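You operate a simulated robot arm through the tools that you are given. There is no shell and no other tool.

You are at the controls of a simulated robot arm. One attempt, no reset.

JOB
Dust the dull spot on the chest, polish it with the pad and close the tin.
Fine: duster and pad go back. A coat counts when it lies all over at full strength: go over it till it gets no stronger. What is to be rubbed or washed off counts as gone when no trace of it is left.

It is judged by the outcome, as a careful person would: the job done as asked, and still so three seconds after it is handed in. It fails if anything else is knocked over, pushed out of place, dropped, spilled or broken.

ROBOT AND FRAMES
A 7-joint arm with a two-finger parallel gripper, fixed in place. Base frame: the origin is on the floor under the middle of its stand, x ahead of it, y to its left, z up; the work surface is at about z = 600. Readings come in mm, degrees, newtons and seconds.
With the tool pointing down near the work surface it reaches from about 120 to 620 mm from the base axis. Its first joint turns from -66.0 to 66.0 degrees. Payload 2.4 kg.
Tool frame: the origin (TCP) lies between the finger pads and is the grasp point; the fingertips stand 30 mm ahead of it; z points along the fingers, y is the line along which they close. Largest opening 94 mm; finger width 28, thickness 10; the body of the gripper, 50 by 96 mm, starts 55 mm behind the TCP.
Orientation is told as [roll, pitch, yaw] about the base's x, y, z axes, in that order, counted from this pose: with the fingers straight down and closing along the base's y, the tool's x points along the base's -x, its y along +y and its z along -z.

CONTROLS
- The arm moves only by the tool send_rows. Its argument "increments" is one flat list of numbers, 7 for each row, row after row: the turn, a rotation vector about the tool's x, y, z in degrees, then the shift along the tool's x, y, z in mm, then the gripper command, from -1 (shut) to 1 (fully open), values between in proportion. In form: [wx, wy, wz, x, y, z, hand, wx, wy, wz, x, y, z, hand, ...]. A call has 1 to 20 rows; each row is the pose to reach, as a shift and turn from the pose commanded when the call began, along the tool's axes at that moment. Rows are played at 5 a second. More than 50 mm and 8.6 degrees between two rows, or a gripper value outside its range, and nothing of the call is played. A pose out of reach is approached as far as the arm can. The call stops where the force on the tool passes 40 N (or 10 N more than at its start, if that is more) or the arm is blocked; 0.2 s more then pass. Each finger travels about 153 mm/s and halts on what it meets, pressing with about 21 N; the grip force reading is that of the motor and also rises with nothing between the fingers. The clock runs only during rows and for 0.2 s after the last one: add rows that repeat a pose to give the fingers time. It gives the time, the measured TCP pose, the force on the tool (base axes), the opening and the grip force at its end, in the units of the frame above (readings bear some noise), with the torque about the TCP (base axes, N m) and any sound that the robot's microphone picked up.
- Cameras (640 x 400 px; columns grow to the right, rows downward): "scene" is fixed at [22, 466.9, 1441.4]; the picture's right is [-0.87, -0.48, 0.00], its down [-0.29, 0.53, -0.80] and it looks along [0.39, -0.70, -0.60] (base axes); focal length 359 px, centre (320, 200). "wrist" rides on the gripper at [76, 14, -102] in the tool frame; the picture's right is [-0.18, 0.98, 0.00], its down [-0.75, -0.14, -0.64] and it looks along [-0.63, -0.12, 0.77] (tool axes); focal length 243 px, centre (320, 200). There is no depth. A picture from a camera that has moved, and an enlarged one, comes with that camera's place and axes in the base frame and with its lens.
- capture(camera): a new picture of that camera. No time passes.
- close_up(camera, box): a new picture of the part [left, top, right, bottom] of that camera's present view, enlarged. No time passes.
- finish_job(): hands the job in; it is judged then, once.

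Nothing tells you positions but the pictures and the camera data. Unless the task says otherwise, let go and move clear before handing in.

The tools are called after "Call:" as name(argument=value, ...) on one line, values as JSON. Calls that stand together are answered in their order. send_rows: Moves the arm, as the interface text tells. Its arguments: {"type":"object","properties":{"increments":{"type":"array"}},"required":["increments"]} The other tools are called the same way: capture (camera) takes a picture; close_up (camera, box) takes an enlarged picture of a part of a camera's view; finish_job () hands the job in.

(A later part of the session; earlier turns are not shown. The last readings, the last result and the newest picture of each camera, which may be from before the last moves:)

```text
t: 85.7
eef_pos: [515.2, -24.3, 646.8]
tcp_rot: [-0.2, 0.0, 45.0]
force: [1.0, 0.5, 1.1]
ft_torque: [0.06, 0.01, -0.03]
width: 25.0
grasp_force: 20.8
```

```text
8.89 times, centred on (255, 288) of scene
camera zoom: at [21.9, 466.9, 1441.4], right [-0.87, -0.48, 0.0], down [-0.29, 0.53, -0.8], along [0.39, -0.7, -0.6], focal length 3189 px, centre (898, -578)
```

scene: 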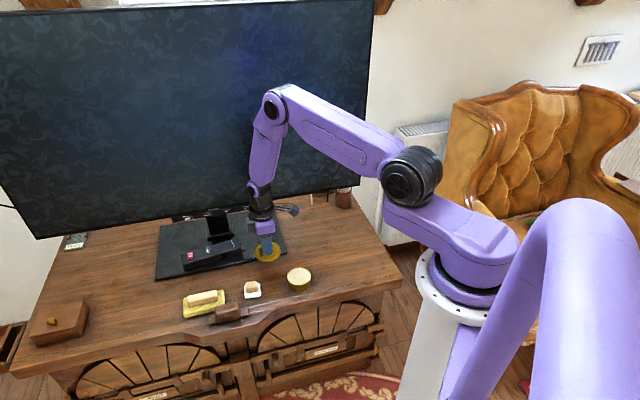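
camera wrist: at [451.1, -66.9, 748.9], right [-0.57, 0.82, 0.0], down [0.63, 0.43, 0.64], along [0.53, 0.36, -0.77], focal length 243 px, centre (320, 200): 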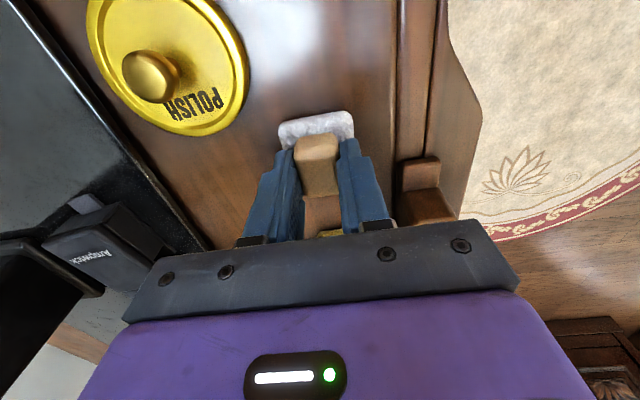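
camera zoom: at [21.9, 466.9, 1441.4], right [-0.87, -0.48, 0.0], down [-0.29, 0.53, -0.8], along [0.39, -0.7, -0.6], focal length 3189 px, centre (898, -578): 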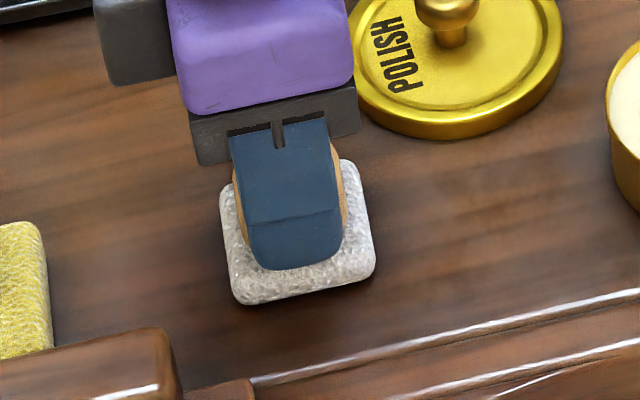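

Pad is held (25 mm). Lifting and moving above the open tin.

Call:
send_rows(increments=[0, 0, 0, 0, 0, -15, -1, 0, 0, 0, 0, 0, -40, -1, 0, 0, 0, 0, 0, -70, -1, 0, 0, 0, 30, 0, -73, -1, 0, 0, 0, 65, 0.5, -73, -1, 0, 0, 0, 100, 0.5, -73, -1, 0, 0, 0, 136, 0.5, -73, -1, 0, 0, 0, 136, 0.5, -73, -1])

Call:
capture(camera="wrist")

Call:
close_up(camera="scene", box=[250, 225, 340, 300])

```text
t: 87.5
eef_pos: [416.0, -119.6, 719.6]
tcp_rot: [-0.2, 0.0, 45.1]
force: [-0.6, -0.2, -0.6]
ft_torque: [-0.01, 0.03, -0.02]
width: 25.3
grasp_force: 20.9
```

```text
taken
camera wrist: at [352.1, -162.6, 822.2], right [-0.57, 0.82, 0.0], down [0.63, 0.43, 0.64], along [0.53, 0.36, -0.77], focal length 243 px, centre (320, 200)
```

wrist: 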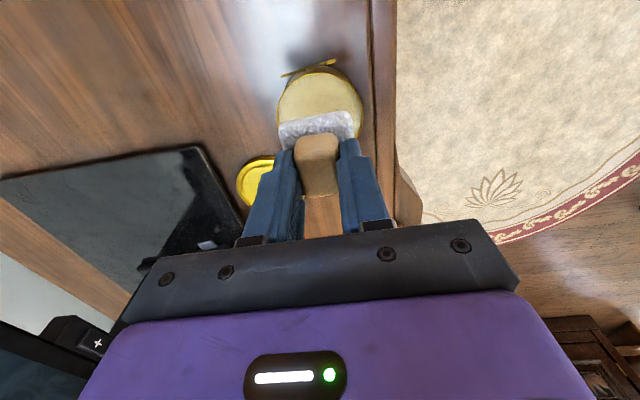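

```text
5.33 times, centred on (295, 262) of scene
camera zoom: at [22.0, 466.9, 1441.4], right [-0.87, -0.48, 0.0], down [-0.29, 0.53, -0.8], along [0.39, -0.7, -0.6], focal length 1913 px, centre (453, -133)
```

zoom: 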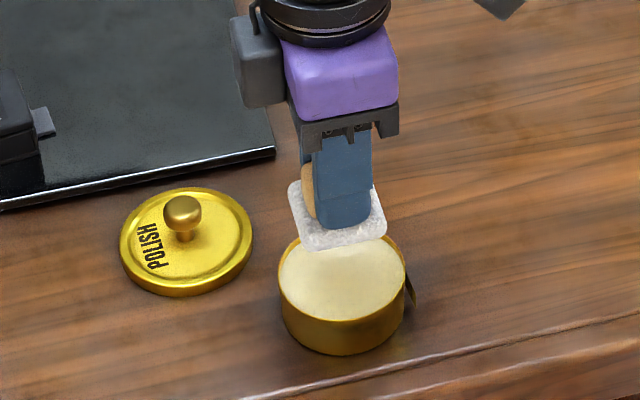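

Above the tin. Descending partway to check the pad's alignment with the rim.

Call:
send_rows(increments=[0, 0, 0, 0, 0, 15, -1, 0, 0, 0, 0, 0, 30, -1, 0, 0, 0, 0, 0, 36, -1, 0, 0, 0, 0, 0, 36, -1])

Call:
close_up(camera="wrist", box=[240, 40, 420, 240])

Call:
close_up(camera="scene", box=[270, 245, 330, 295])

```text
t: 88.5
eef_pos: [417.9, -118.5, 684.3]
tcp_rot: [-0.2, 0.0, 45.0]
force: [0.1, -0.2, -0.2]
ft_torque: [0.0, -0.02, -0.03]
width: 24.9
grasp_force: 20.9
```

```text
2.00 times, centred on (330, 140) of wrist
camera zoom: at [353.9, -161.8, 787.1], right [-0.57, 0.82, 0.0], down [0.63, 0.43, 0.64], along [0.53, 0.36, -0.77], focal length 485 px, centre (300, 320)
```

zoom: 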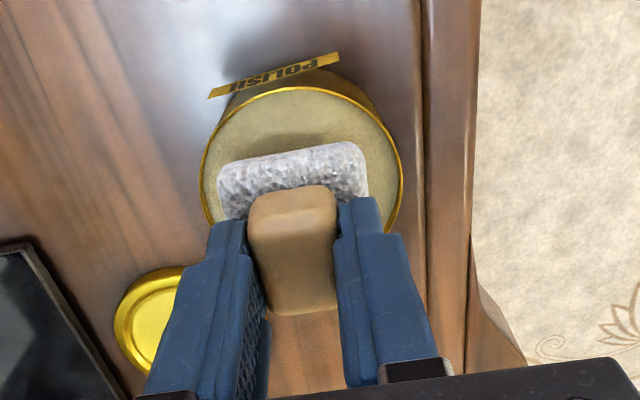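

```text
8.00 times, centred on (300, 270) of scene
camera zoom: at [22.0, 466.9, 1441.4], right [-0.87, -0.48, 0.0], down [-0.29, 0.53, -0.8], along [0.39, -0.7, -0.6], focal length 2870 px, centre (480, -360)
```

zoom: 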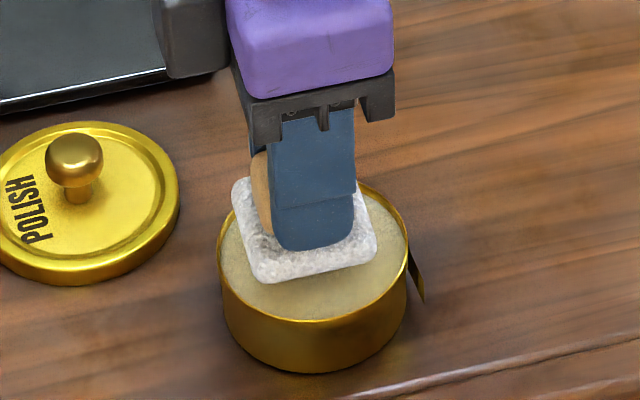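

Pad and tin look concentric within a couple of mm. Descending gently toward the cream.

Call:
send_rows(increments=[0, 0, 0, 0, 0, 3, -1, 0, 0, 0, 0, 0, 6, -1, 0, 0, 0, 0, 0, 8, -1, 0, 0, 0, 0, 0, 9, -1, 0, 0, 0, 0, 0, 10, -1, 0, 0, 0, 0, 0, 11, -1, 0, 0, 0, 0, 0, 11, -1])

Call:
close_up(camera="scene", box=[270, 245, 330, 295])

Call:
close_up(camera="wrist", box=[240, 40, 420, 240])

```text
t: 89.9
eef_pos: [418.1, -119.7, 674.9]
tcp_rot: [0.0, 0.0, 45.0]
force: [-3.0, 1.0, 15.9]
ft_torque: [0.21, -0.09, 0.08]
width: 24.9
grasp_force: 21.1
stopped in row 6: the force on the tool passed its limit at 43 N (the readings are from after the stop); the commanded pose is now the measured one
```

```text
8.00 times, centred on (300, 270) of scene
camera zoom: at [21.7, 467.0, 1441.4], right [-0.87, -0.48, 0.0], down [-0.29, 0.53, -0.8], along [0.39, -0.7, -0.6], focal length 2870 px, centre (480, -360)
```

zoom: 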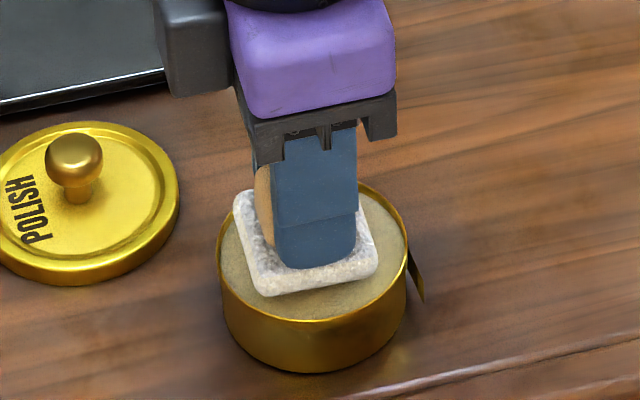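

```text
2.00 times, centred on (330, 140) of wrist
camera zoom: at [353.9, -162.8, 777.0], right [-0.57, 0.82, 0.0], down [0.63, 0.43, 0.64], along [0.53, 0.36, -0.77], focal length 485 px, centre (300, 320)
```

zoom: 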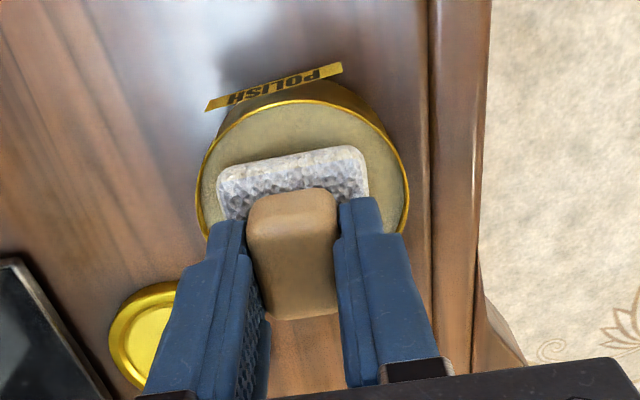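

Contact with the cream (about 16 N residual). I'll hold with a slight back-and-forth of 1–2 mm so the pad picks up polish, then lift.

Call:
send_rows(increments=[0, 0, 0, 0, 0, -0.3, -1, 0, 0, 0, -1.5, 1, -0.3, -1, 0, 0, 0, 0, 2, -0.3, -1, 0, 0, 0, 1.5, 1, -0.3, -1, 0, 0, 0, 0, 1, -0.2, -1, 0, 0, 0, 0, 1, -0.2, -1])

Call:
close_up(camera="scene", box=[270, 245, 330, 295])

```text
t: 91.3
eef_pos: [418.1, -119.2, 674.1]
tcp_rot: [-0.1, 0.0, 44.9]
force: [1.1, -3.0, 11.1]
ft_torque: [0.09, -0.2, -0.04]
width: 25.0
grasp_force: 20.5
```

```text
8.00 times, centred on (300, 270) of scene
camera zoom: at [21.8, 466.9, 1441.4], right [-0.87, -0.48, 0.0], down [-0.29, 0.53, -0.8], along [0.39, -0.7, -0.6], focal length 2870 px, centre (480, -360)
```

zoom: 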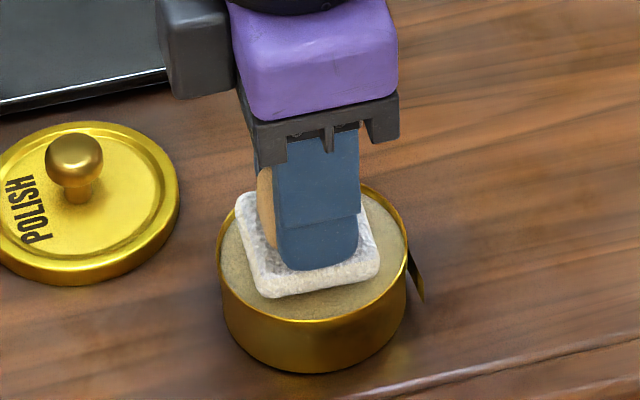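

Lifting off the cream and carrying the loaded pad over to the spot.

Call:
send_rows(increments=[0, 0, 0, 0, 0, -8, -1, 0, 0, 0, 0, 0, -25, -1, 0, 0, 0, 0, 0, -45, -1, 0, 0, 0, 30, -10, -45, -1, 0, 0, 0, 60, -20, -45, -1, 0, 0, 0, 95, -30, -45, -1, 0, 0, 0, 130, -40, -45, -1, 0, 0, 0, 165, -50, -40, -1, 0, 0, 0, 191, -57.7, -25, -1, 0, 0, 0, 191, -57.7, 0, -1, 0, 0, 0, 191, -57.7, 15, -1, 0, 0, 0, 191, -57.7, 22, -1, 0, 0, 0, 191, -57.7, 22, -1])

Call:
close_up(camera="scene", box=[270, 200, 400, 300])

Call:
capture(camera="wrist")

```text
t: 94.1
eef_pos: [323.0, -294.4, 652.2]
tcp_rot: [-0.1, 0.0, 45.1]
force: [0.2, 0.4, -0.3]
ft_torque: [0.01, 0.03, -0.02]
width: 25.0
grasp_force: 21.5
```

```text
4.00 times, centred on (335, 250) of scene
camera zoom: at [22.0, 466.9, 1441.4], right [-0.87, -0.48, 0.0], down [-0.29, 0.53, -0.8], along [0.39, -0.7, -0.6], focal length 1435 px, centre (260, 0)
```

zoom: 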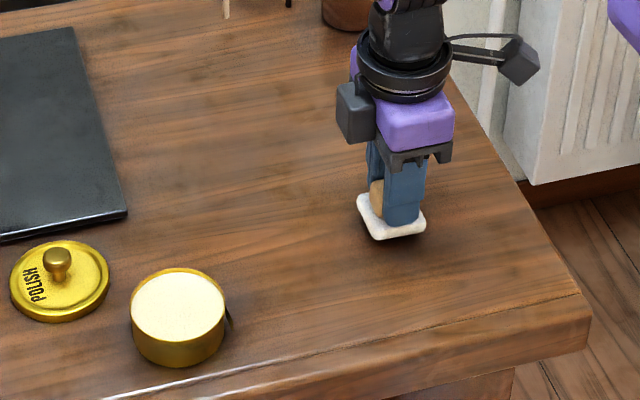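

```text
taken
camera wrist: at [258.3, -337.7, 754.6], right [-0.57, 0.82, 0.0], down [0.63, 0.43, 0.64], along [0.53, 0.36, -0.77], focal length 243 px, centre (320, 200)
```

wrist: 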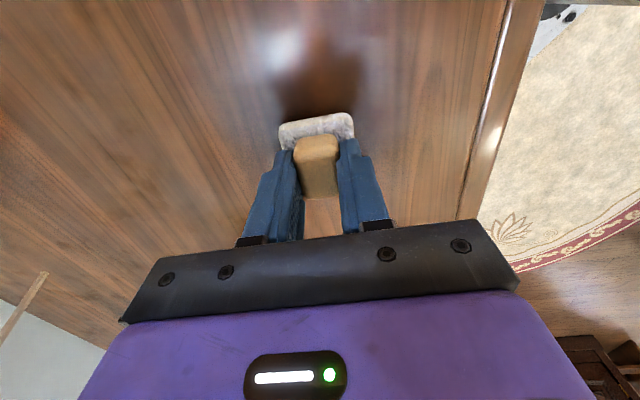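

The pad now looks creamy white, i.e. loaded. Feeling down for contact.

Call:
send_rows(increments=[0, 0, 0, 0, 0, 3, -1, 0, 0, 0, 0, 0, 5, -1, 0, 0, 0, 0, 0, 6, -1, 0, 0, 0, 0, 0, 6, -1])

```text
t: 95.1
eef_pos: [322.0, -294.3, 645.8]
tcp_rot: [-0.1, 0.0, 45.0]
force: [0.0, -0.1, -1.2]
ft_torque: [-0.01, 0.01, 0.0]
width: 25.1
grasp_force: 21.3
```

Call:
send_rows(increments=[0, 0, 0, 0, 0, 0.5, -1, 0, 0, 0, 0, 0, 1, -1, 0, 0, 0, 0, 0, 1, -1])

```text
t: 95.9
eef_pos: [322.9, -294.1, 645.0]
tcp_rot: [-0.1, 0.0, 44.9]
force: [1.2, -0.4, 1.3]
ft_torque: [-0.03, 0.05, 0.01]
width: 25.0
grasp_force: 20.7
```

Call:
send_rows(increments=[0, 0, 0, 0, 0, 0.4, -1, 0, 0, 0, 0, 0, 0.4, -1])

```text
t: 96.5
eef_pos: [323.1, -294.7, 644.8]
tcp_rot: [-0.1, 0.0, 44.9]
force: [-0.1, 1.7, 11.6]
ft_torque: [-0.06, 0.23, -0.01]
width: 24.9
grasp_force: 20.9
```

11.6 N contact. First stroke toward the front to see how the coat goes on.

Call:
send_rows(increments=[0, 0, 0, 0, 6, 0, -1, 0, 0, 0, 0, 14, 0, -1, 0, 0, 0, 0, 24, 0, -1, 0, 0, 0, 0, 34, 0, -1, 0, 0, 0, 0, 44, 0, -1, 0, 0, 0, 0, 54, 0, -1, 0, 0, 0, 0, 54, 0, -1])

Call:
close_up(camera="scene", box=[300, 200, 400, 290])

Call:
capture(camera="wrist")

```text
t: 98.1
eef_pos: [285.2, -256.5, 644.3]
tcp_rot: [-0.2, 0.0, 45.0]
force: [6.0, -5.0, 21.5]
ft_torque: [-0.5, 0.14, 0.21]
width: 25.0
grasp_force: 21.4
```

```text
4.44 times, centred on (350, 245) of scene
camera zoom: at [21.9, 467.0, 1441.3], right [-0.87, -0.48, 0.0], down [-0.29, 0.53, -0.8], along [0.39, -0.7, -0.6], focal length 1594 px, centre (187, 0)
```

zoom: 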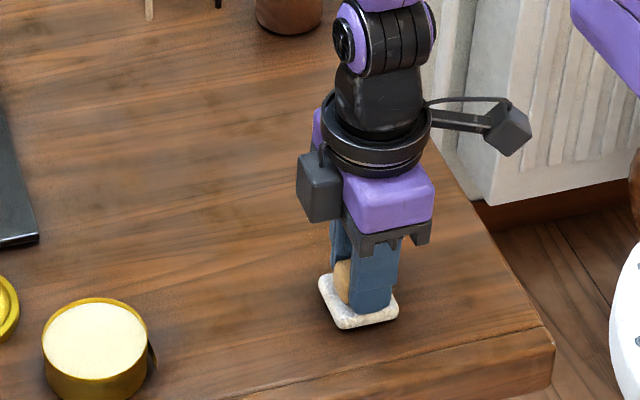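

```text
taken
camera wrist: at [220.8, -300.0, 747.3], right [-0.57, 0.82, 0.0], down [0.63, 0.44, 0.64], along [0.53, 0.36, -0.77], focal length 243 px, centre (320, 200)
```

wrist: 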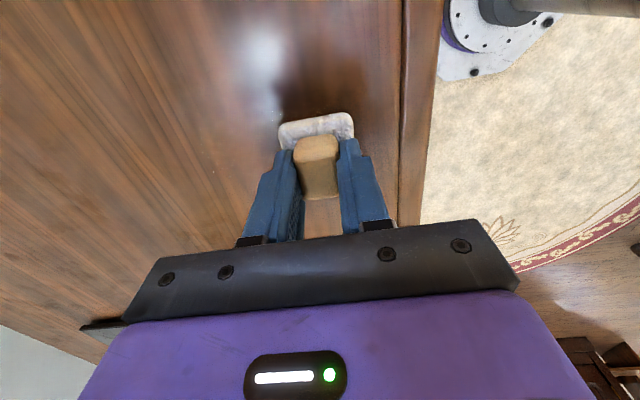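

Call:
close_up(camera="wrist", box=[130, 70, 290, 230])

Call:
close_up(camera="scene", box=[325, 235, 375, 283])

```text
2.50 times, centred on (210, 150) of wrist
camera zoom: at [220.8, -300.0, 747.3], right [-0.57, 0.82, 0.0], down [0.63, 0.44, 0.64], along [0.53, 0.36, -0.77], focal length 606 px, centre (595, 325)
```

zoom: 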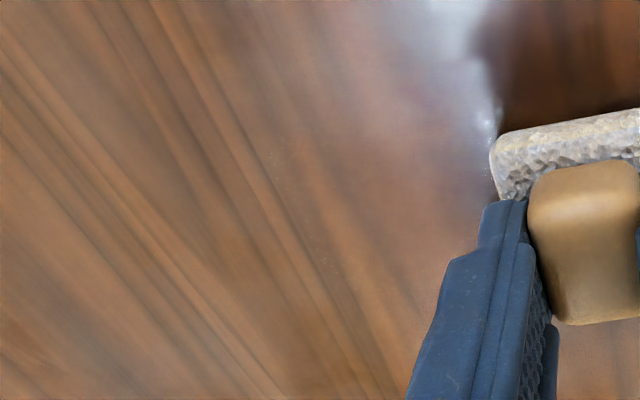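

```text
8.33 times, centred on (350, 259) of scene
camera zoom: at [21.9, 467.0, 1441.3], right [-0.87, -0.48, 0.0], down [-0.29, 0.53, -0.8], along [0.39, -0.7, -0.6], focal length 2990 px, centre (70, -292)
```

zoom: 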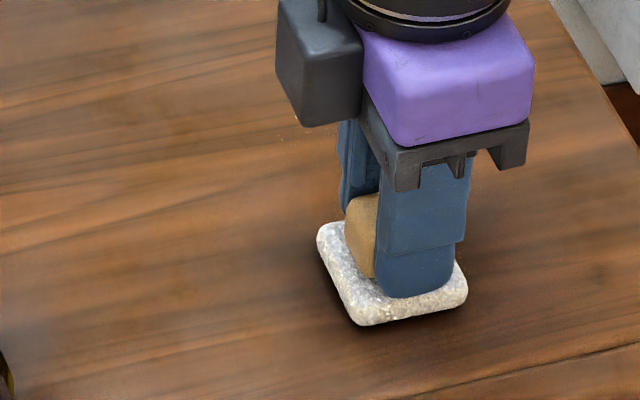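

The coat goes on thinly; the specks mark the start edge of the stroke. I'll lighten the pressure slightly and try stroking sideways (along the chest).

Call:
send_rows(increments=[0, 0, 0, 0, 0, -0.4, -1, 0, 0, 0, -6, 0, -0.4, -1, 0, 0, 0, -14, 0, -0.4, -1, 0, 0, 0, -24, 0, -0.4, -1, 0, 0, 0, -34, 0, -0.4, -1, 0, 0, 0, -44, 0, -0.4, -1, 0, 0, 0, -52, 0, -0.4, -1, 0, 0, 0, -52, 0, -0.4, -1])

Call:
close_up(camera="scene", box=[325, 235, 375, 283])

```text
t: 99.9
eef_pos: [322.1, -220.8, 644.7]
tcp_rot: [-0.2, 0.0, 44.9]
force: [0.0, 0.1, 0.1]
ft_torque: [-0.02, 0.0, 0.0]
width: 25.1
grasp_force: 20.3
```

```text
8.33 times, centred on (350, 259) of scene
camera zoom: at [22.0, 466.9, 1441.4], right [-0.87, -0.48, 0.0], down [-0.29, 0.53, -0.8], along [0.39, -0.7, -0.6], focal length 2990 px, centre (70, -292)
```

zoom: 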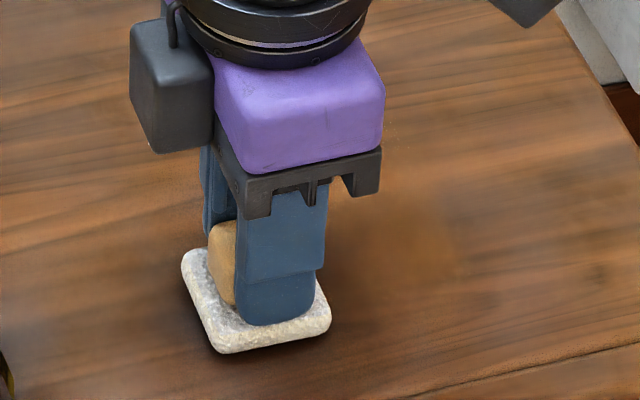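

The amber tint shows where the polish lies. Contact got lost, so lowering again and checking the force.

Call:
send_rows(increments=[0, 0, 0, 0, 0, 0.4, -1, 0, 0, 0, 0, 0, 0.6, -1, 0, 0, 0, 0, 0, 0.6, -1])

```text
t: 100.7
eef_pos: [320.7, -218.7, 644.3]
tcp_rot: [-0.1, -0.1, 45.0]
force: [0.6, 0.3, 5.9]
ft_torque: [-0.09, 0.1, -0.03]
width: 24.8
grasp_force: 21.0
```

Call:
send_rows(increments=[0, 0, 0, 0, 0, 0.2, -1, 0, 0, 0, 6, 0, 0.2, -1, 0, 0, 0, 14, 0, 0.2, -1, 0, 0, 0, 24, 0, 0.2, -1, 0, 0, 0, 34, 0, 0.2, -1, 0, 0, 0, 44, 0, 0.2, -1, 0, 0, 0, 54, 0, 0.2, -1, 0, 0, 0, 64, 0, 0.2, -1, 0, 0, 0, 74, 0, 0.2, -1, 0, 0, 0, 74, 0, 0.2, -1])

Call:
close_up(camera="scene", box=[325, 235, 375, 283])

```text
t: 102.9
eef_pos: [268.4, -271.8, 643.4]
tcp_rot: [-0.1, 0.0, 44.8]
force: [2.4, 1.5, 16.4]
ft_torque: [-0.14, 0.16, 0.04]
width: 25.1
grasp_force: 21.5
```

```text
8.33 times, centred on (350, 259) of scene
camera zoom: at [21.9, 467.1, 1441.3], right [-0.87, -0.48, 0.0], down [-0.29, 0.53, -0.8], along [0.39, -0.7, -0.6], focal length 2990 px, centre (70, -292)
```

zoom: 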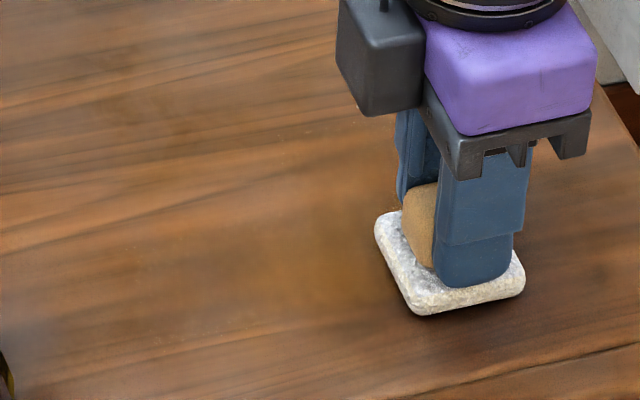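

Side strokes work in both directions. Continuing a raster: stepping 18 mm toward the back between side strokes (lifting during steps).

Call:
send_rows(increments=[0, 0, 0, 0, -9, -1, -1, 0, 0, 0, 0, -18, -1, -1, 0, 0, 0, 0, -18, 0, -1, 0, 0, 0, -12, -18, 0, -1, 0, 0, 0, -24, -18, 0, -1, 0, 0, 0, -36, -18, 0, -1, 0, 0, 0, -48, -18, 0, -1, 0, 0, 0, -60, -18, 0, -1, 0, 0, 0, -72, -18, 0, -1, 0, 0, 0, -72, -36, -1, -1, 0, 0, 0, -72, -36, 0, -1, 0, 0, 0, -60, -36, 0, -1, 0, 0, 0, -48, -36, 0, -1, 0, 0, 0, -36, -36, 0, -1, 0, 0, 0, -24, -36, 0, -1, 0, 0, 0, -12, -36, 0, -1, 0, 0, 0, 0, -36, 0, -1, 0, 0, 0, 0, -36, 0, -1])

Call:
close_up(camera="scene", box=[325, 235, 375, 283])

```text
t: 106.7
eef_pos: [294.0, -297.4, 645.5]
tcp_rot: [-0.1, 0.1, 45.0]
force: [0.4, -0.3, 0.1]
ft_torque: [-0.02, 0.04, -0.01]
width: 25.1
grasp_force: 20.7
```

```text
8.33 times, centred on (350, 259) of scene
camera zoom: at [22.0, 466.9, 1441.4], right [-0.87, -0.48, 0.0], down [-0.29, 0.53, -0.8], along [0.39, -0.7, -0.6], focal length 2990 px, centre (70, -292)
```

zoom: 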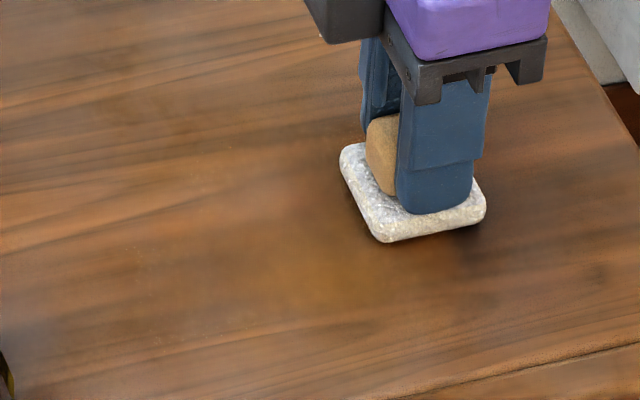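

Call:
send_rows(increments=[0, 0, 0, 0, 0, 0.4, -1, 0, 0, 0, 0, 0, 0.6, -1, 0, 0, 0, 0, 0, 0.6, -1])

```text
t: 107.5
eef_pos: [296.1, -297.9, 643.5]
tcp_rot: [-0.3, 0.0, 45.0]
force: [0.7, -1.6, 5.0]
ft_torque: [-0.13, 0.15, 0.06]
width: 25.0
grasp_force: 21.4
```

Call:
send_rows(increments=[0, 0, 0, 0, 0, 0.3, -1, 0, 0, 0, -6, 0, 0.3, -1, 0, 0, 0, -18, 0, 0.3, -1, 0, 0, 0, -30, 0, 0.3, -1, 0, 0, 0, -42, 0, 0.3, -1, 0, 0, 0, -54, 0, 0.3, -1, 0, 0, 0, -66, 0, 0.3, -1, 0, 0, 0, -74, 0, 0.3, -1, 0, 0, 0, -74, 0, 0.3, -1])

Call:
close_up(camera="scene", box=[325, 235, 375, 283])

```text
t: 109.5
eef_pos: [346.9, -245.0, 644.4]
tcp_rot: [0.0, 0.0, 45.0]
force: [-3.9, -3.0, 13.9]
ft_torque: [-0.23, 0.29, 0.01]
width: 25.1
grasp_force: 20.6
```

```text
8.33 times, centred on (350, 259) of scene
camera zoom: at [21.7, 467.0, 1441.4], right [-0.87, -0.48, 0.0], down [-0.29, 0.53, -0.8], along [0.39, -0.7, -0.6], focal length 2990 px, centre (70, -292)
```

zoom: 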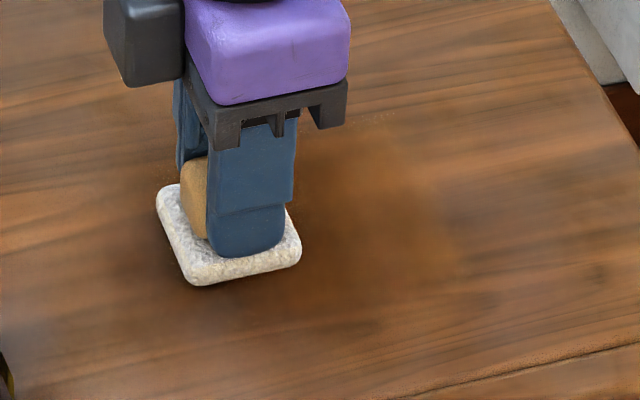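

Call:
close_up(camera="scene", box=[345, 240, 369, 258])

Call:
close_up(camera="wrist", box=[130, 0, 330, 200])

```text
16.00 times, centred on (357, 249) of scene
camera zoom: at [21.7, 467.0, 1441.4], right [-0.87, -0.48, 0.0], down [-0.29, 0.53, -0.8], along [0.39, -0.7, -0.6], focal length 5740 px, centre (-272, -584)
```

zoom: 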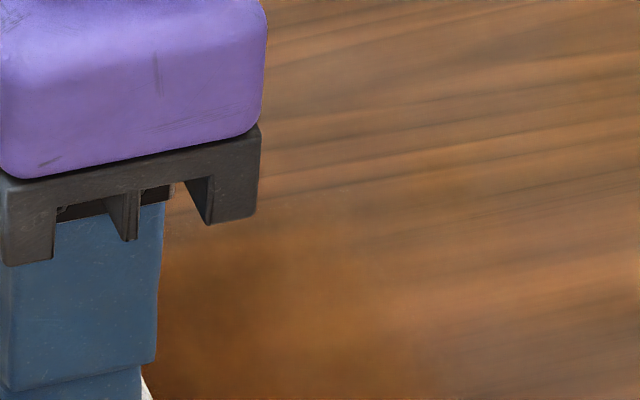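

```text
2.00 times, centred on (230, 100) of wrist
camera zoom: at [282.9, -288.5, 746.5], right [-0.56, 0.83, 0.0], down [0.63, 0.43, 0.64], along [0.53, 0.36, -0.77], focal length 485 px, centre (500, 400)
```

zoom: 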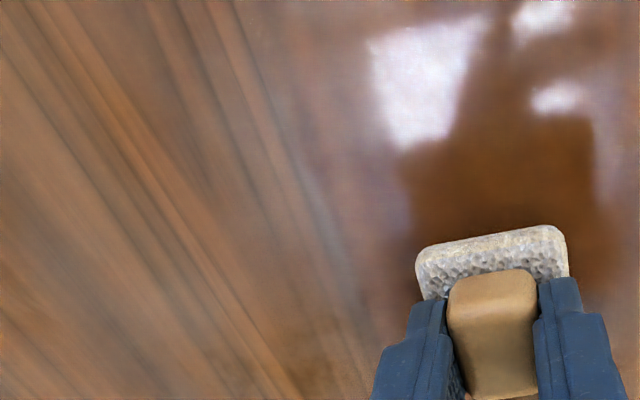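

The wrist view clearly shows the glossy amber coat, with its boundary at about W -440. Continuing the raster toward the back.

Call:
send_rows(increments=[0, 0, 0, 0, -9, -1, -1, 0, 0, 0, 0, -18, -1, -1, 0, 0, 0, 0, -18, 0.1, -1, 0, 0, 0, 6, -18, 0.1, -1, 0, 0, 0, 18, -18, 0.1, -1, 0, 0, 0, 30, -18, 0.1, -1, 0, 0, 0, 42, -18, 0.1, -1, 0, 0, 0, 54, -18, 0.1, -1, 0, 0, 0, 66, -18, 0.1, -1, 0, 0, 0, 77, -18, 0.1, -1, 0, 0, 0, 77, -18, 0.1, -1])

Call:
close_up(camera="scene", box=[325, 235, 375, 283])

```text
t: 111.9
eef_pos: [304.8, -313.5, 642.7]
tcp_rot: [-0.2, 0.1, 45.1]
force: [7.0, 6.1, 25.3]
ft_torque: [0.25, -0.13, 0.0]
width: 25.0
grasp_force: 20.6
```

```text
8.33 times, centred on (350, 259) of scene
camera zoom: at [21.8, 467.3, 1441.3], right [-0.87, -0.48, 0.0], down [-0.29, 0.53, -0.8], along [0.39, -0.7, -0.6], focal length 2990 px, centre (70, -292)
```

zoom: 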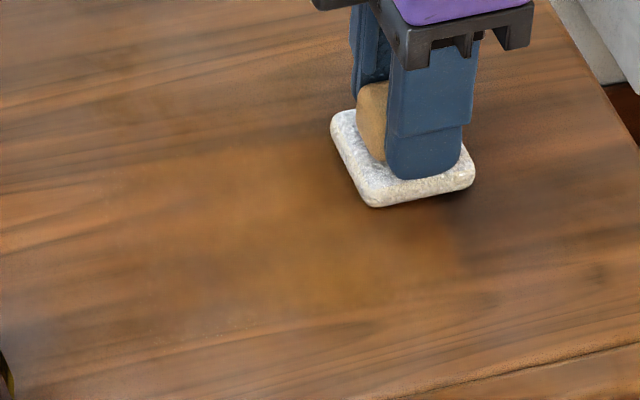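

Firm contact throughout. Next two lanes toward the back.

Call:
send_rows(increments=[0, 0, 0, 0, -9, -1.2, -1, 0, 0, 0, 0, -18, -1.2, -1, 0, 0, 0, 0, -18, -0.2, -1, 0, 0, 0, -6, -18, -0.2, -1, 0, 0, 0, -18, -18, -0.2, -1, 0, 0, 0, -30, -18, -0.2, -1, 0, 0, 0, -42, -18, -0.2, -1, 0, 0, 0, -54, -18, -0.2, -1, 0, 0, 0, -66, -18, -0.2, -1, 0, 0, 0, -77, -18, -0.2, -1, 0, 0, 0, -77, -18, -0.2, -1])

Call:
close_up(camera="scene", box=[325, 235, 375, 283])

```text
t: 114.3
eef_pos: [372.9, -270.4, 644.4]
tcp_rot: [-0.1, 0.1, 45.0]
force: [0.2, -0.1, -1.6]
ft_torque: [0.0, -0.01, 0.0]
width: 25.0
grasp_force: 21.2
```

```text
8.33 times, centred on (350, 259) of scene
camera zoom: at [22.0, 466.9, 1441.4], right [-0.87, -0.48, 0.0], down [-0.29, 0.53, -0.8], along [0.39, -0.7, -0.6], focal length 2990 px, centre (70, -292)
```

zoom: 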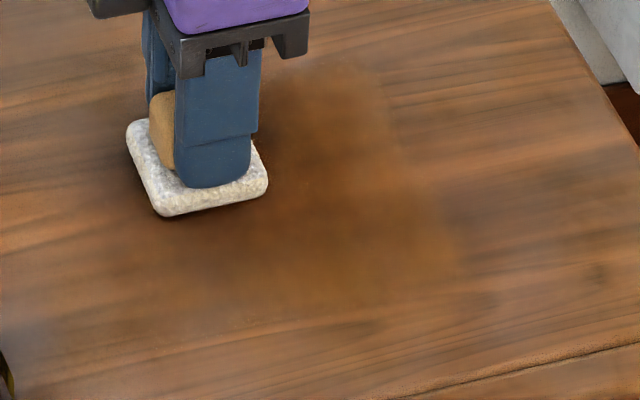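

Call:
send_rows(increments=[0, 0, 0, 0, 0, 0.4, -1, 0, 0, 0, 0, 0, 0.4, -1])

```text
t: 114.9
eef_pos: [373.4, -270.5, 644.5]
tcp_rot: [-0.1, 0.0, 45.0]
force: [-1.1, 0.8, 6.9]
ft_torque: [0.1, 0.03, 0.03]
width: 24.9
grasp_force: 20.3
```

Call:
send_rows(increments=[0, 0, 0, 0, 0, 0.2, -1, 0, 0, 0, 6, 0, 0.2, -1, 0, 0, 0, 18, 0, 0.2, -1, 0, 0, 0, 30, 0, 0.2, -1, 0, 0, 0, 42, 0, 0.2, -1, 0, 0, 0, 54, 0, 0.2, -1, 0, 0, 0, 66, 0, 0.2, -1, 0, 0, 0, 77, 0, 0.2, -1, 0, 0, 0, 77, -9, -1, -1, 0, 0, 0, 77, -18, -1, -1, 0, 0, 0, 77, -18, 0.1, -1, 0, 0, 0, 77, -18, 0.1, -1])

Call:
close_up(camera="scene", box=[325, 235, 375, 283])

```text
t: 116.2
eef_pos: [340.4, -306.2, 644.2]
tcp_rot: [-0.2, 0.0, 45.2]
force: [-2.3, 0.8, 10.9]
ft_torque: [0.08, 0.2, 0.0]
width: 24.9
grasp_force: 21.0
stopped in row 6: the force on the tool passed its limit at 44 N (the readings are from after the stop); the commanded pose is now the measured one
```

```text
8.33 times, centred on (350, 259) of scene
camera zoom: at [21.8, 467.0, 1441.3], right [-0.87, -0.48, 0.0], down [-0.29, 0.53, -0.8], along [0.39, -0.7, -0.6], focal length 2990 px, centre (70, -292)
```

zoom: 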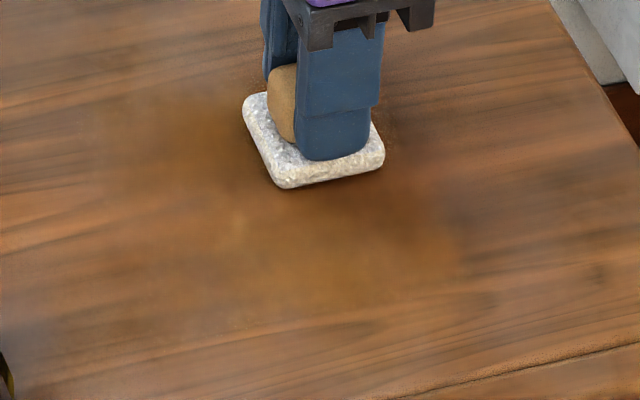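

Contact height varies by ~0.7 mm across the spot, so I'll raise slightly when moving right and lower when moving left.

Call:
send_rows(increments=[0, 0, 0, 0, 0, -0.2, -1, 0, 0, 0, 6, 0, -0.2, -1, 0, 0, 0, 16, 0, -0.3, -1, 0, 0, 0, 28, 0, -0.4, -1, 0, 0, 0, 28, -8, -1.5, -1, 0, 0, 0, 28, -17, -1.5, -1, 0, 0, 0, 28, -17, -0.5, -1, 0, 0, 0, 28, -17, -0.5, -1])

```text
t: 118.0
eef_pos: [332.1, -338.2, 645.0]
tcp_rot: [-0.2, 0.0, 45.2]
force: [-0.1, -0.4, 1.8]
ft_torque: [0.01, 0.06, 0.0]
width: 25.1
grasp_force: 20.8
```

Call:
send_rows(increments=[0, 0, 0, 0, 0, 0.3, -1, 0, 0, 0, -6, 0, 0.35, -1, 0, 0, 0, -18, 0, 0.4, -1, 0, 0, 0, -30, 0, 0.5, -1, 0, 0, 0, -42, 0, 0.6, -1, 0, 0, 0, -54, 0, 0.7, -1, 0, 0, 0, -66, 0, 0.8, -1, 0, 0, 0, -77, 0, 0.9, -1, 0, 0, 0, -77, 0, 0.9, -1])

Call:
close_up(camera="scene", box=[325, 235, 375, 283])

```text
t: 120.0
eef_pos: [386.6, -284.0, 644.3]
tcp_rot: [-0.3, 0.0, 45.1]
force: [-6.9, -5.7, 28.1]
ft_torque: [-0.15, 0.44, 0.04]
width: 25.0
grasp_force: 20.9
```

```text
8.33 times, centred on (350, 259) of scene
camera zoom: at [21.5, 467.1, 1441.3], right [-0.87, -0.48, 0.0], down [-0.29, 0.53, -0.8], along [0.39, -0.7, -0.6], focal length 2990 px, centre (70, -292)
```

zoom: 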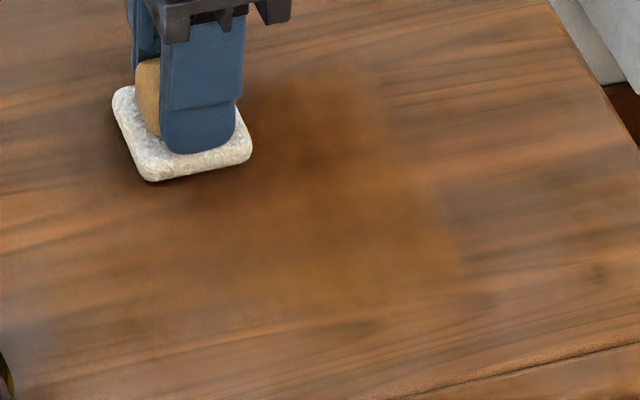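

Now the rearmost lane at W≈-486, stroking back to the right, then lift to inspect.

Call:
send_rows(increments=[0, 0, 0, 0, 0, -1.3, -1, 0, 0, 0, 0, -12, -1.3, -1, 0, 0, 0, 0, -12, -0.3, -1, 0, 0, 0, 6, -12, -0.35, -1, 0, 0, 0, 18, -12, -0.45, -1, 0, 0, 0, 30, -12, -0.55, -1, 0, 0, 0, 42, -12, -0.65, -1, 0, 0, 0, 54, -12, -0.75, -1, 0, 0, 0, 66, -12, -0.85, -1, 0, 0, 0, 78, -12, -0.9, -1, 0, 0, 0, 78, -12, -0.9, -1])

Call:
close_up(camera="scene", box=[325, 235, 375, 283])

```text
t: 122.5
eef_pos: [338.8, -347.0, 644.9]
tcp_rot: [-0.1, 0.1, 45.2]
force: [-0.8, 0.3, 0.6]
ft_torque: [-0.02, -0.04, -0.02]
width: 25.1
grasp_force: 21.0
```

```text
8.33 times, centred on (350, 259) of scene
camera zoom: at [22.0, 466.9, 1441.4], right [-0.87, -0.48, 0.0], down [-0.29, 0.53, -0.8], along [0.39, -0.7, -0.6], focal length 2990 px, centre (70, -292)
```

zoom: 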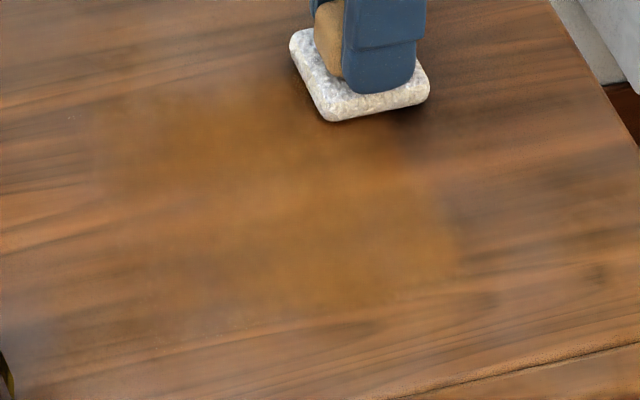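

The coat covers most of it, with the front-left being weaker. I'll lift and view it from the wrist camera before reloading.

Call:
send_rows(increments=[0, 0, 0, 0, 0, -10, -1, 0, 0, 0, 0, 20, -40, -1, 0, 0, 0, 0, 50, -65, -1, 0, 0, 0, 0, 85, -85, -1, 0, 0, 0, 10, 120, -105, -1, 0, 0, 0, 15, 150, -120, -1, 0, 0, 0, 20, 165, -120, -1, 0, 0, 0, 20, 165, -120, -1])

Call:
capture(camera="wrist")

Call:
close_up(camera="scene", box=[310, 225, 390, 290])

```text
t: 124.2
eef_pos: [208.2, -244.0, 763.2]
tcp_rot: [-0.3, -0.1, 45.2]
force: [0.6, 0.5, 0.1]
ft_torque: [-0.01, 0.0, 0.02]
width: 25.0
grasp_force: 21.1
```

```text
taken
camera wrist: at [144.3, -286.9, 866.6], right [-0.57, 0.82, 0.0], down [0.63, 0.44, 0.64], along [0.53, 0.36, -0.77], focal length 243 px, centre (320, 200)
```

wrist: 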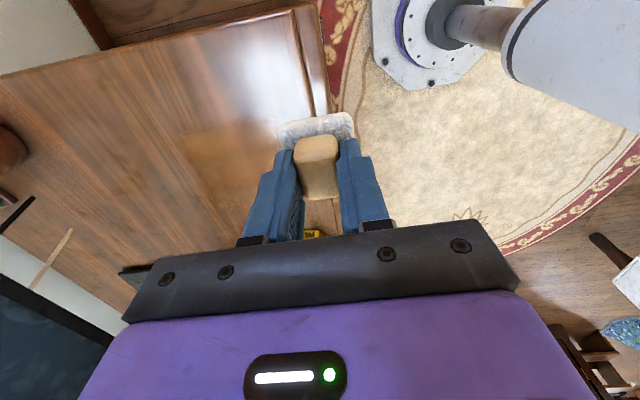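

```text
6.15 times, centred on (350, 258) of scene
camera zoom: at [22.0, 466.9, 1441.4], right [-0.87, -0.48, 0.0], down [-0.29, 0.53, -0.8], along [0.39, -0.7, -0.6], focal length 2208 px, centre (135, -154)
```

zoom: 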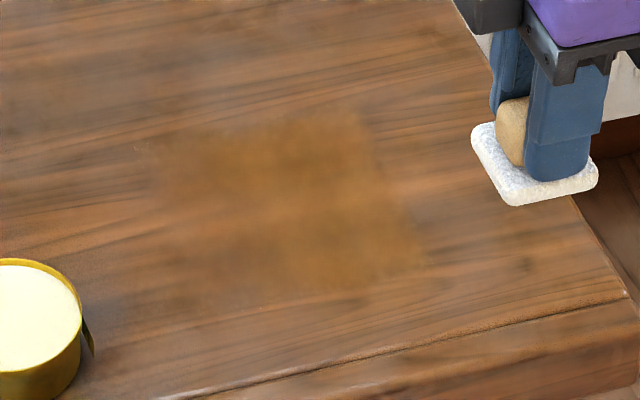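

Call:
close_up(camera="wrist", box=[100, 30, 300, 230])

Call:
close_up(camera="scene", box=[325, 240, 375, 283])

```text
2.00 times, centred on (200, 130) of wrist
camera zoom: at [144.3, -286.9, 866.6], right [-0.57, 0.82, 0.0], down [0.63, 0.44, 0.64], along [0.53, 0.36, -0.77], focal length 485 px, centre (560, 340)
```

zoom: 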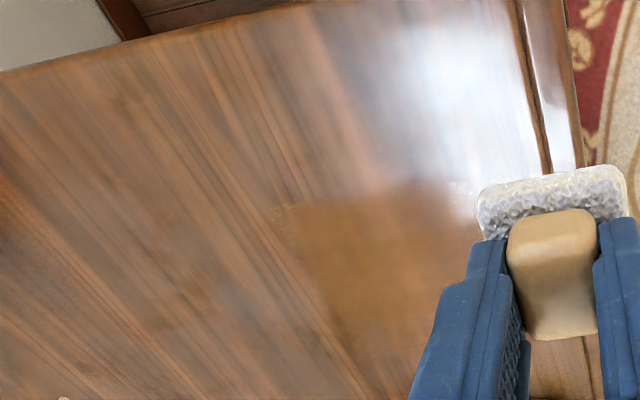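

```text
9.30 times, centred on (350, 262) of scene
camera zoom: at [22.0, 466.9, 1441.4], right [-0.87, -0.48, 0.0], down [-0.29, 0.53, -0.8], along [0.39, -0.7, -0.6], focal length 3337 px, centre (41, -372)
```

zoom: 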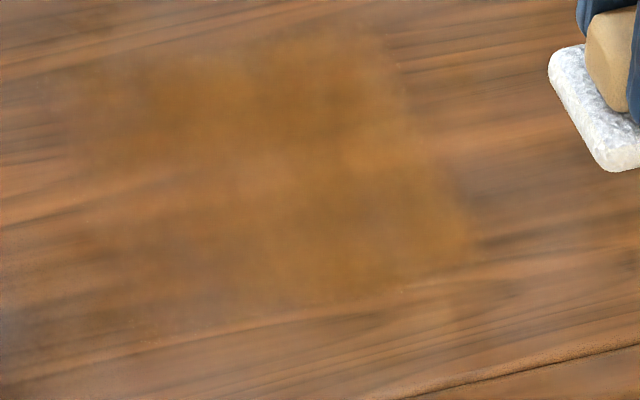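

The second round needs a reload, especially for the front-left. Going back over the tin.

Call:
send_rows(increments=[-0.2, 0, 0.2, -30, -8, 5, -1, -0.2, 0, 0.2, -60, -15, 10, -1, -0.2, 0, 0.2, -95, -24, 20, -1, -0.2, 0, 0.2, -130, -33, 30, -1, -0.2, 0, 0.2, -165, -42, 40, -1, -0.2, 0, 0.2, -200, -50, 40, -1, -0.2, 0, 0.2, -230, -57, 40, -1, -0.2, 0, 0.2, -235.8, -58.1, 60, -1, -0.2, 0, 0.2, -235.8, -58.1, 80, -1, -0.2, 0, 0.2, -235.8, -58.1, 80, -1])

Call:
close_up(camera="wrist", box=[240, 40, 420, 240])

Call:
close_up(camera="scene", box=[270, 245, 330, 295])

Call:
close_up(camera="scene", box=[310, 225, 390, 290])

```text
t: 126.5
eef_pos: [414.5, -116.8, 684.2]
tcp_rot: [0.0, 0.0, 45.0]
force: [0.2, -0.8, -0.9]
ft_torque: [0.0, -0.01, -0.01]
width: 25.0
grasp_force: 20.9
```

```text
2.00 times, centred on (330, 140) of wrist
camera zoom: at [351.9, -160.2, 786.5], right [-0.57, 0.82, 0.0], down [0.63, 0.43, 0.64], along [0.53, 0.36, -0.77], focal length 485 px, centre (300, 320)
```

zoom: 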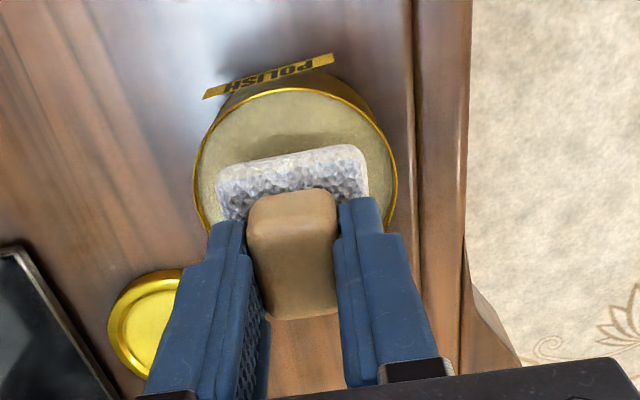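

```text
8.00 times, centred on (300, 270) of scene
camera zoom: at [22.0, 466.9, 1441.4], right [-0.87, -0.48, 0.0], down [-0.29, 0.53, -0.8], along [0.39, -0.7, -0.6], focal length 2870 px, centre (480, -360)
```

zoom: 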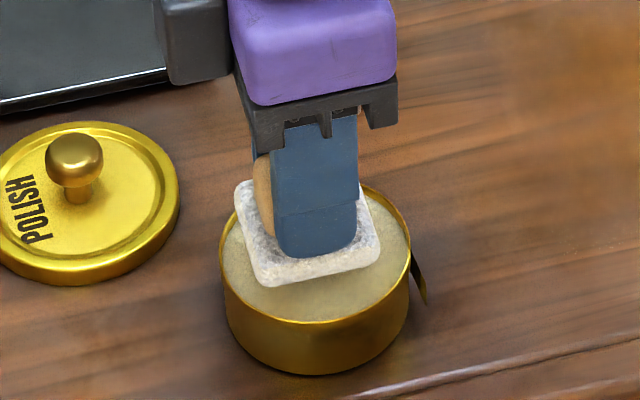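

```text
6.15 times, centred on (350, 258) of scene
camera zoom: at [22.0, 466.9, 1441.4], right [-0.87, -0.48, 0.0], down [-0.29, 0.53, -0.8], along [0.39, -0.7, -0.6], focal length 2208 px, centre (135, -154)
```

zoom: 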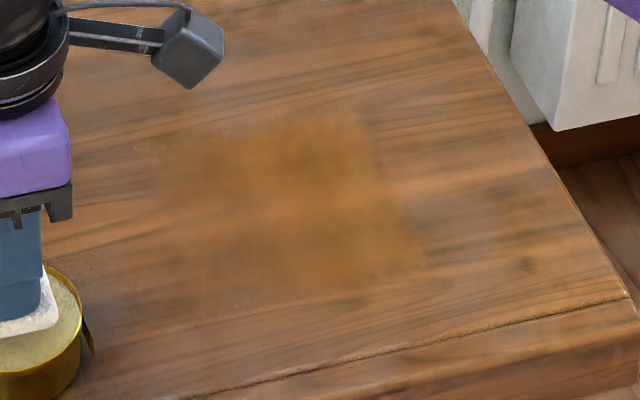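

Aligned. Dipping again gently.

Call:
send_rows(increments=[0, 0, 0, 0, 1, 4, -1, 0, 0, 0, 0, 1, 8, -1, 0, 0, 0, 0, 1, 10, -1, 0, 0, 0, 0, 1, 10.5, -1, 0, 0, 0, 0, 1, 11, -1, 0, 0, 0, 0, 1, 11, -1])

```text
t: 127.5
eef_pos: [415.3, -116.5, 674.6]
tcp_rot: [0.1, 0.0, 45.2]
force: [-2.3, 0.9, 12.6]
ft_torque: [0.04, 0.01, 0.02]
width: 25.6
grasp_force: 20.8
stopped in row 5: the force on the tool passed its limit at 44 N (the readings are from after the stop); the commanded pose is now the measured one
```

Contact made. Holding a moment, then carrying to the front-left start of the second round.

Call:
send_rows(increments=[0, 0, 0, 0, 0, 0, -1, 0, 0, -0.2, 0, 0, -0.2, -1, 0, 0, -0.2, 0, 0, -10, -1, 0, 0, -0.2, 0, 0, -30, -1, 0, 0, -0.2, 0, 0, -48, -1, 0, 0, -0.2, 35, -3, -48, -1, 0, 0, -0.2, 70, -6, -48, -1, 0, 0, -0.2, 105, -9, -45, -1, 0, 0, -0.2, 136, -9, -30, -1, 0, 0, -0.2, 136, -9, 0, -1, 0, 0, -0.2, 136, -9, 20, -1, 0, 0, -0.2, 136, -9, 27, -1, 0, 0, -0.2, 136, -9, 27, -1])

Call:
close_up(camera="scene", box=[310, 225, 390, 290])

```text
t: 130.3
eef_pos: [324.4, -219.4, 646.9]
tcp_rot: [0.1, 0.0, 45.4]
force: [-0.9, 0.3, -0.6]
ft_torque: [0.03, 0.04, -0.01]
width: 24.9
grasp_force: 21.2
```

```text
6.15 times, centred on (350, 258) of scene
camera zoom: at [22.0, 466.9, 1441.4], right [-0.87, -0.48, 0.0], down [-0.29, 0.53, -0.8], along [0.39, -0.7, -0.6], focal length 2208 px, centre (135, -154)
```

zoom: 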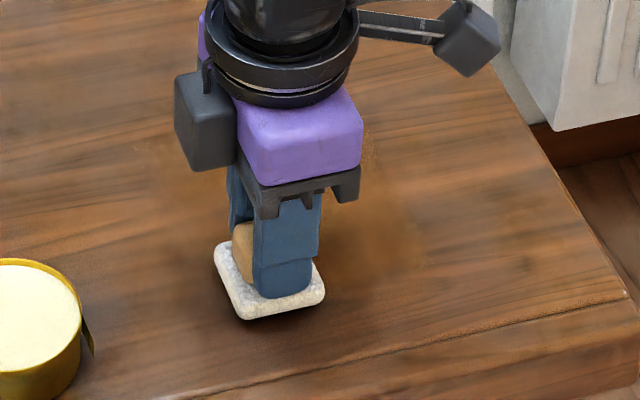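

Call:
send_rows(increments=[0, 0, 0.4, 0, 0, 1.5, -1, 0, 0, 0.4, 0, 0, 2.3, -1, 0, 0, 0.4, 0, 0, 2.8, -1, 0, 0, 0.4, 0, 0, 2.8, -1])

```text
t: 131.3
eef_pos: [326.2, -219.7, 646.6]
tcp_rot: [0.0, 0.1, 44.9]
force: [0.7, 0.6, 0.1]
ft_torque: [-0.04, 0.0, -0.02]
width: 24.8
grasp_force: 20.3
```

Call:
send_rows(increments=[0, 0, 0, 0, 0, 0.5, -1, 0, 0, 0, 0, 0, 0.8, -1, 0, 0, 0, 0, 0, 0.8, -1])

```text
t: 132.1
eef_pos: [325.9, -220.3, 644.0]
tcp_rot: [-0.1, 0.1, 44.9]
force: [-0.5, 1.0, 2.9]
ft_torque: [0.02, 0.03, -0.03]
width: 25.0
grasp_force: 21.2
```

Call:
send_rows(increments=[0, 0, 0, 0, 0, 0.35, -1, 0, 0, 0, 6, 0, 0.35, -1, 0, 0, 0, 18, 0, 0.3, -1, 0, 0, 0, 30, 0, 0.22, -1, 0, 0, 0, 42, 0, 0.15, -1, 0, 0, 0, 54, 0, 0.08, -1, 0, 0, 0, 66, 0, 0, -1, 0, 0, 0, 76, 0, -0.05, -1, 0, 0, 0, 76, 0, -0.05, -1])

Call:
close_up(camera="scene", box=[310, 225, 390, 290])

```text
t: 134.1
eef_pos: [271.9, -272.9, 645.5]
tcp_rot: [0.0, 0.1, 44.9]
force: [2.5, 3.3, 9.1]
ft_torque: [0.09, -0.12, 0.02]
width: 25.1
grasp_force: 21.3
```

```text
6.15 times, centred on (350, 258) of scene
camera zoom: at [21.9, 467.0, 1441.3], right [-0.87, -0.48, 0.0], down [-0.29, 0.53, -0.8], along [0.39, -0.7, -0.6], focal length 2208 px, centre (135, -154)
```

zoom: 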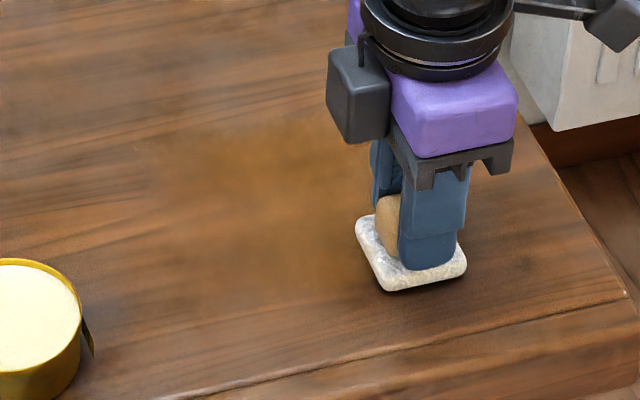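

Good pressure. Next two lanes in one go with the height compensation.

Call:
send_rows(increments=[0, 0, 0, 0, -9, -1, -1, 0, 0, 0, 0, -18, -1, -1, 0, 0, 0, 0, -18, 0.05, -1, 0, 0, 0, -8, -18, 0.1, -1, 0, 0, 0, -20, -18, 0.15, -1, 0, 0, 0, -32, -18, 0.22, -1, 0, 0, 0, -44, -18, 0.3, -1, 0, 0, 0, -56, -18, 0.37, -1, 0, 0, 0, -68, -18, 0.43, -1, 0, 0, 0, -78, -18, 0.48, -1, 0, 0, 0, -78, -18, 0.48, -1])

Call:
close_up(camera="scene", box=[310, 225, 390, 290])

```text
t: 136.5
eef_pos: [339.9, -229.9, 642.9]
tcp_rot: [0.0, 0.1, 44.8]
force: [-0.9, -1.4, 4.0]
ft_torque: [-0.07, 0.02, -0.02]
width: 25.0
grasp_force: 21.2
```

```text
6.15 times, centred on (350, 258) of scene
camera zoom: at [21.9, 466.9, 1441.4], right [-0.87, -0.48, 0.0], down [-0.29, 0.53, -0.8], along [0.39, -0.7, -0.6], focal length 2208 px, centre (135, -154)
```

zoom: 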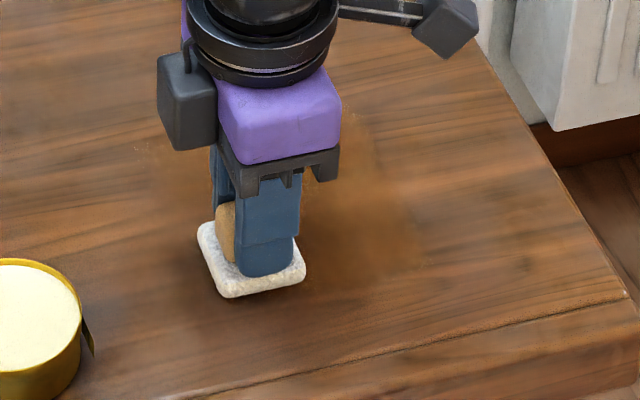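

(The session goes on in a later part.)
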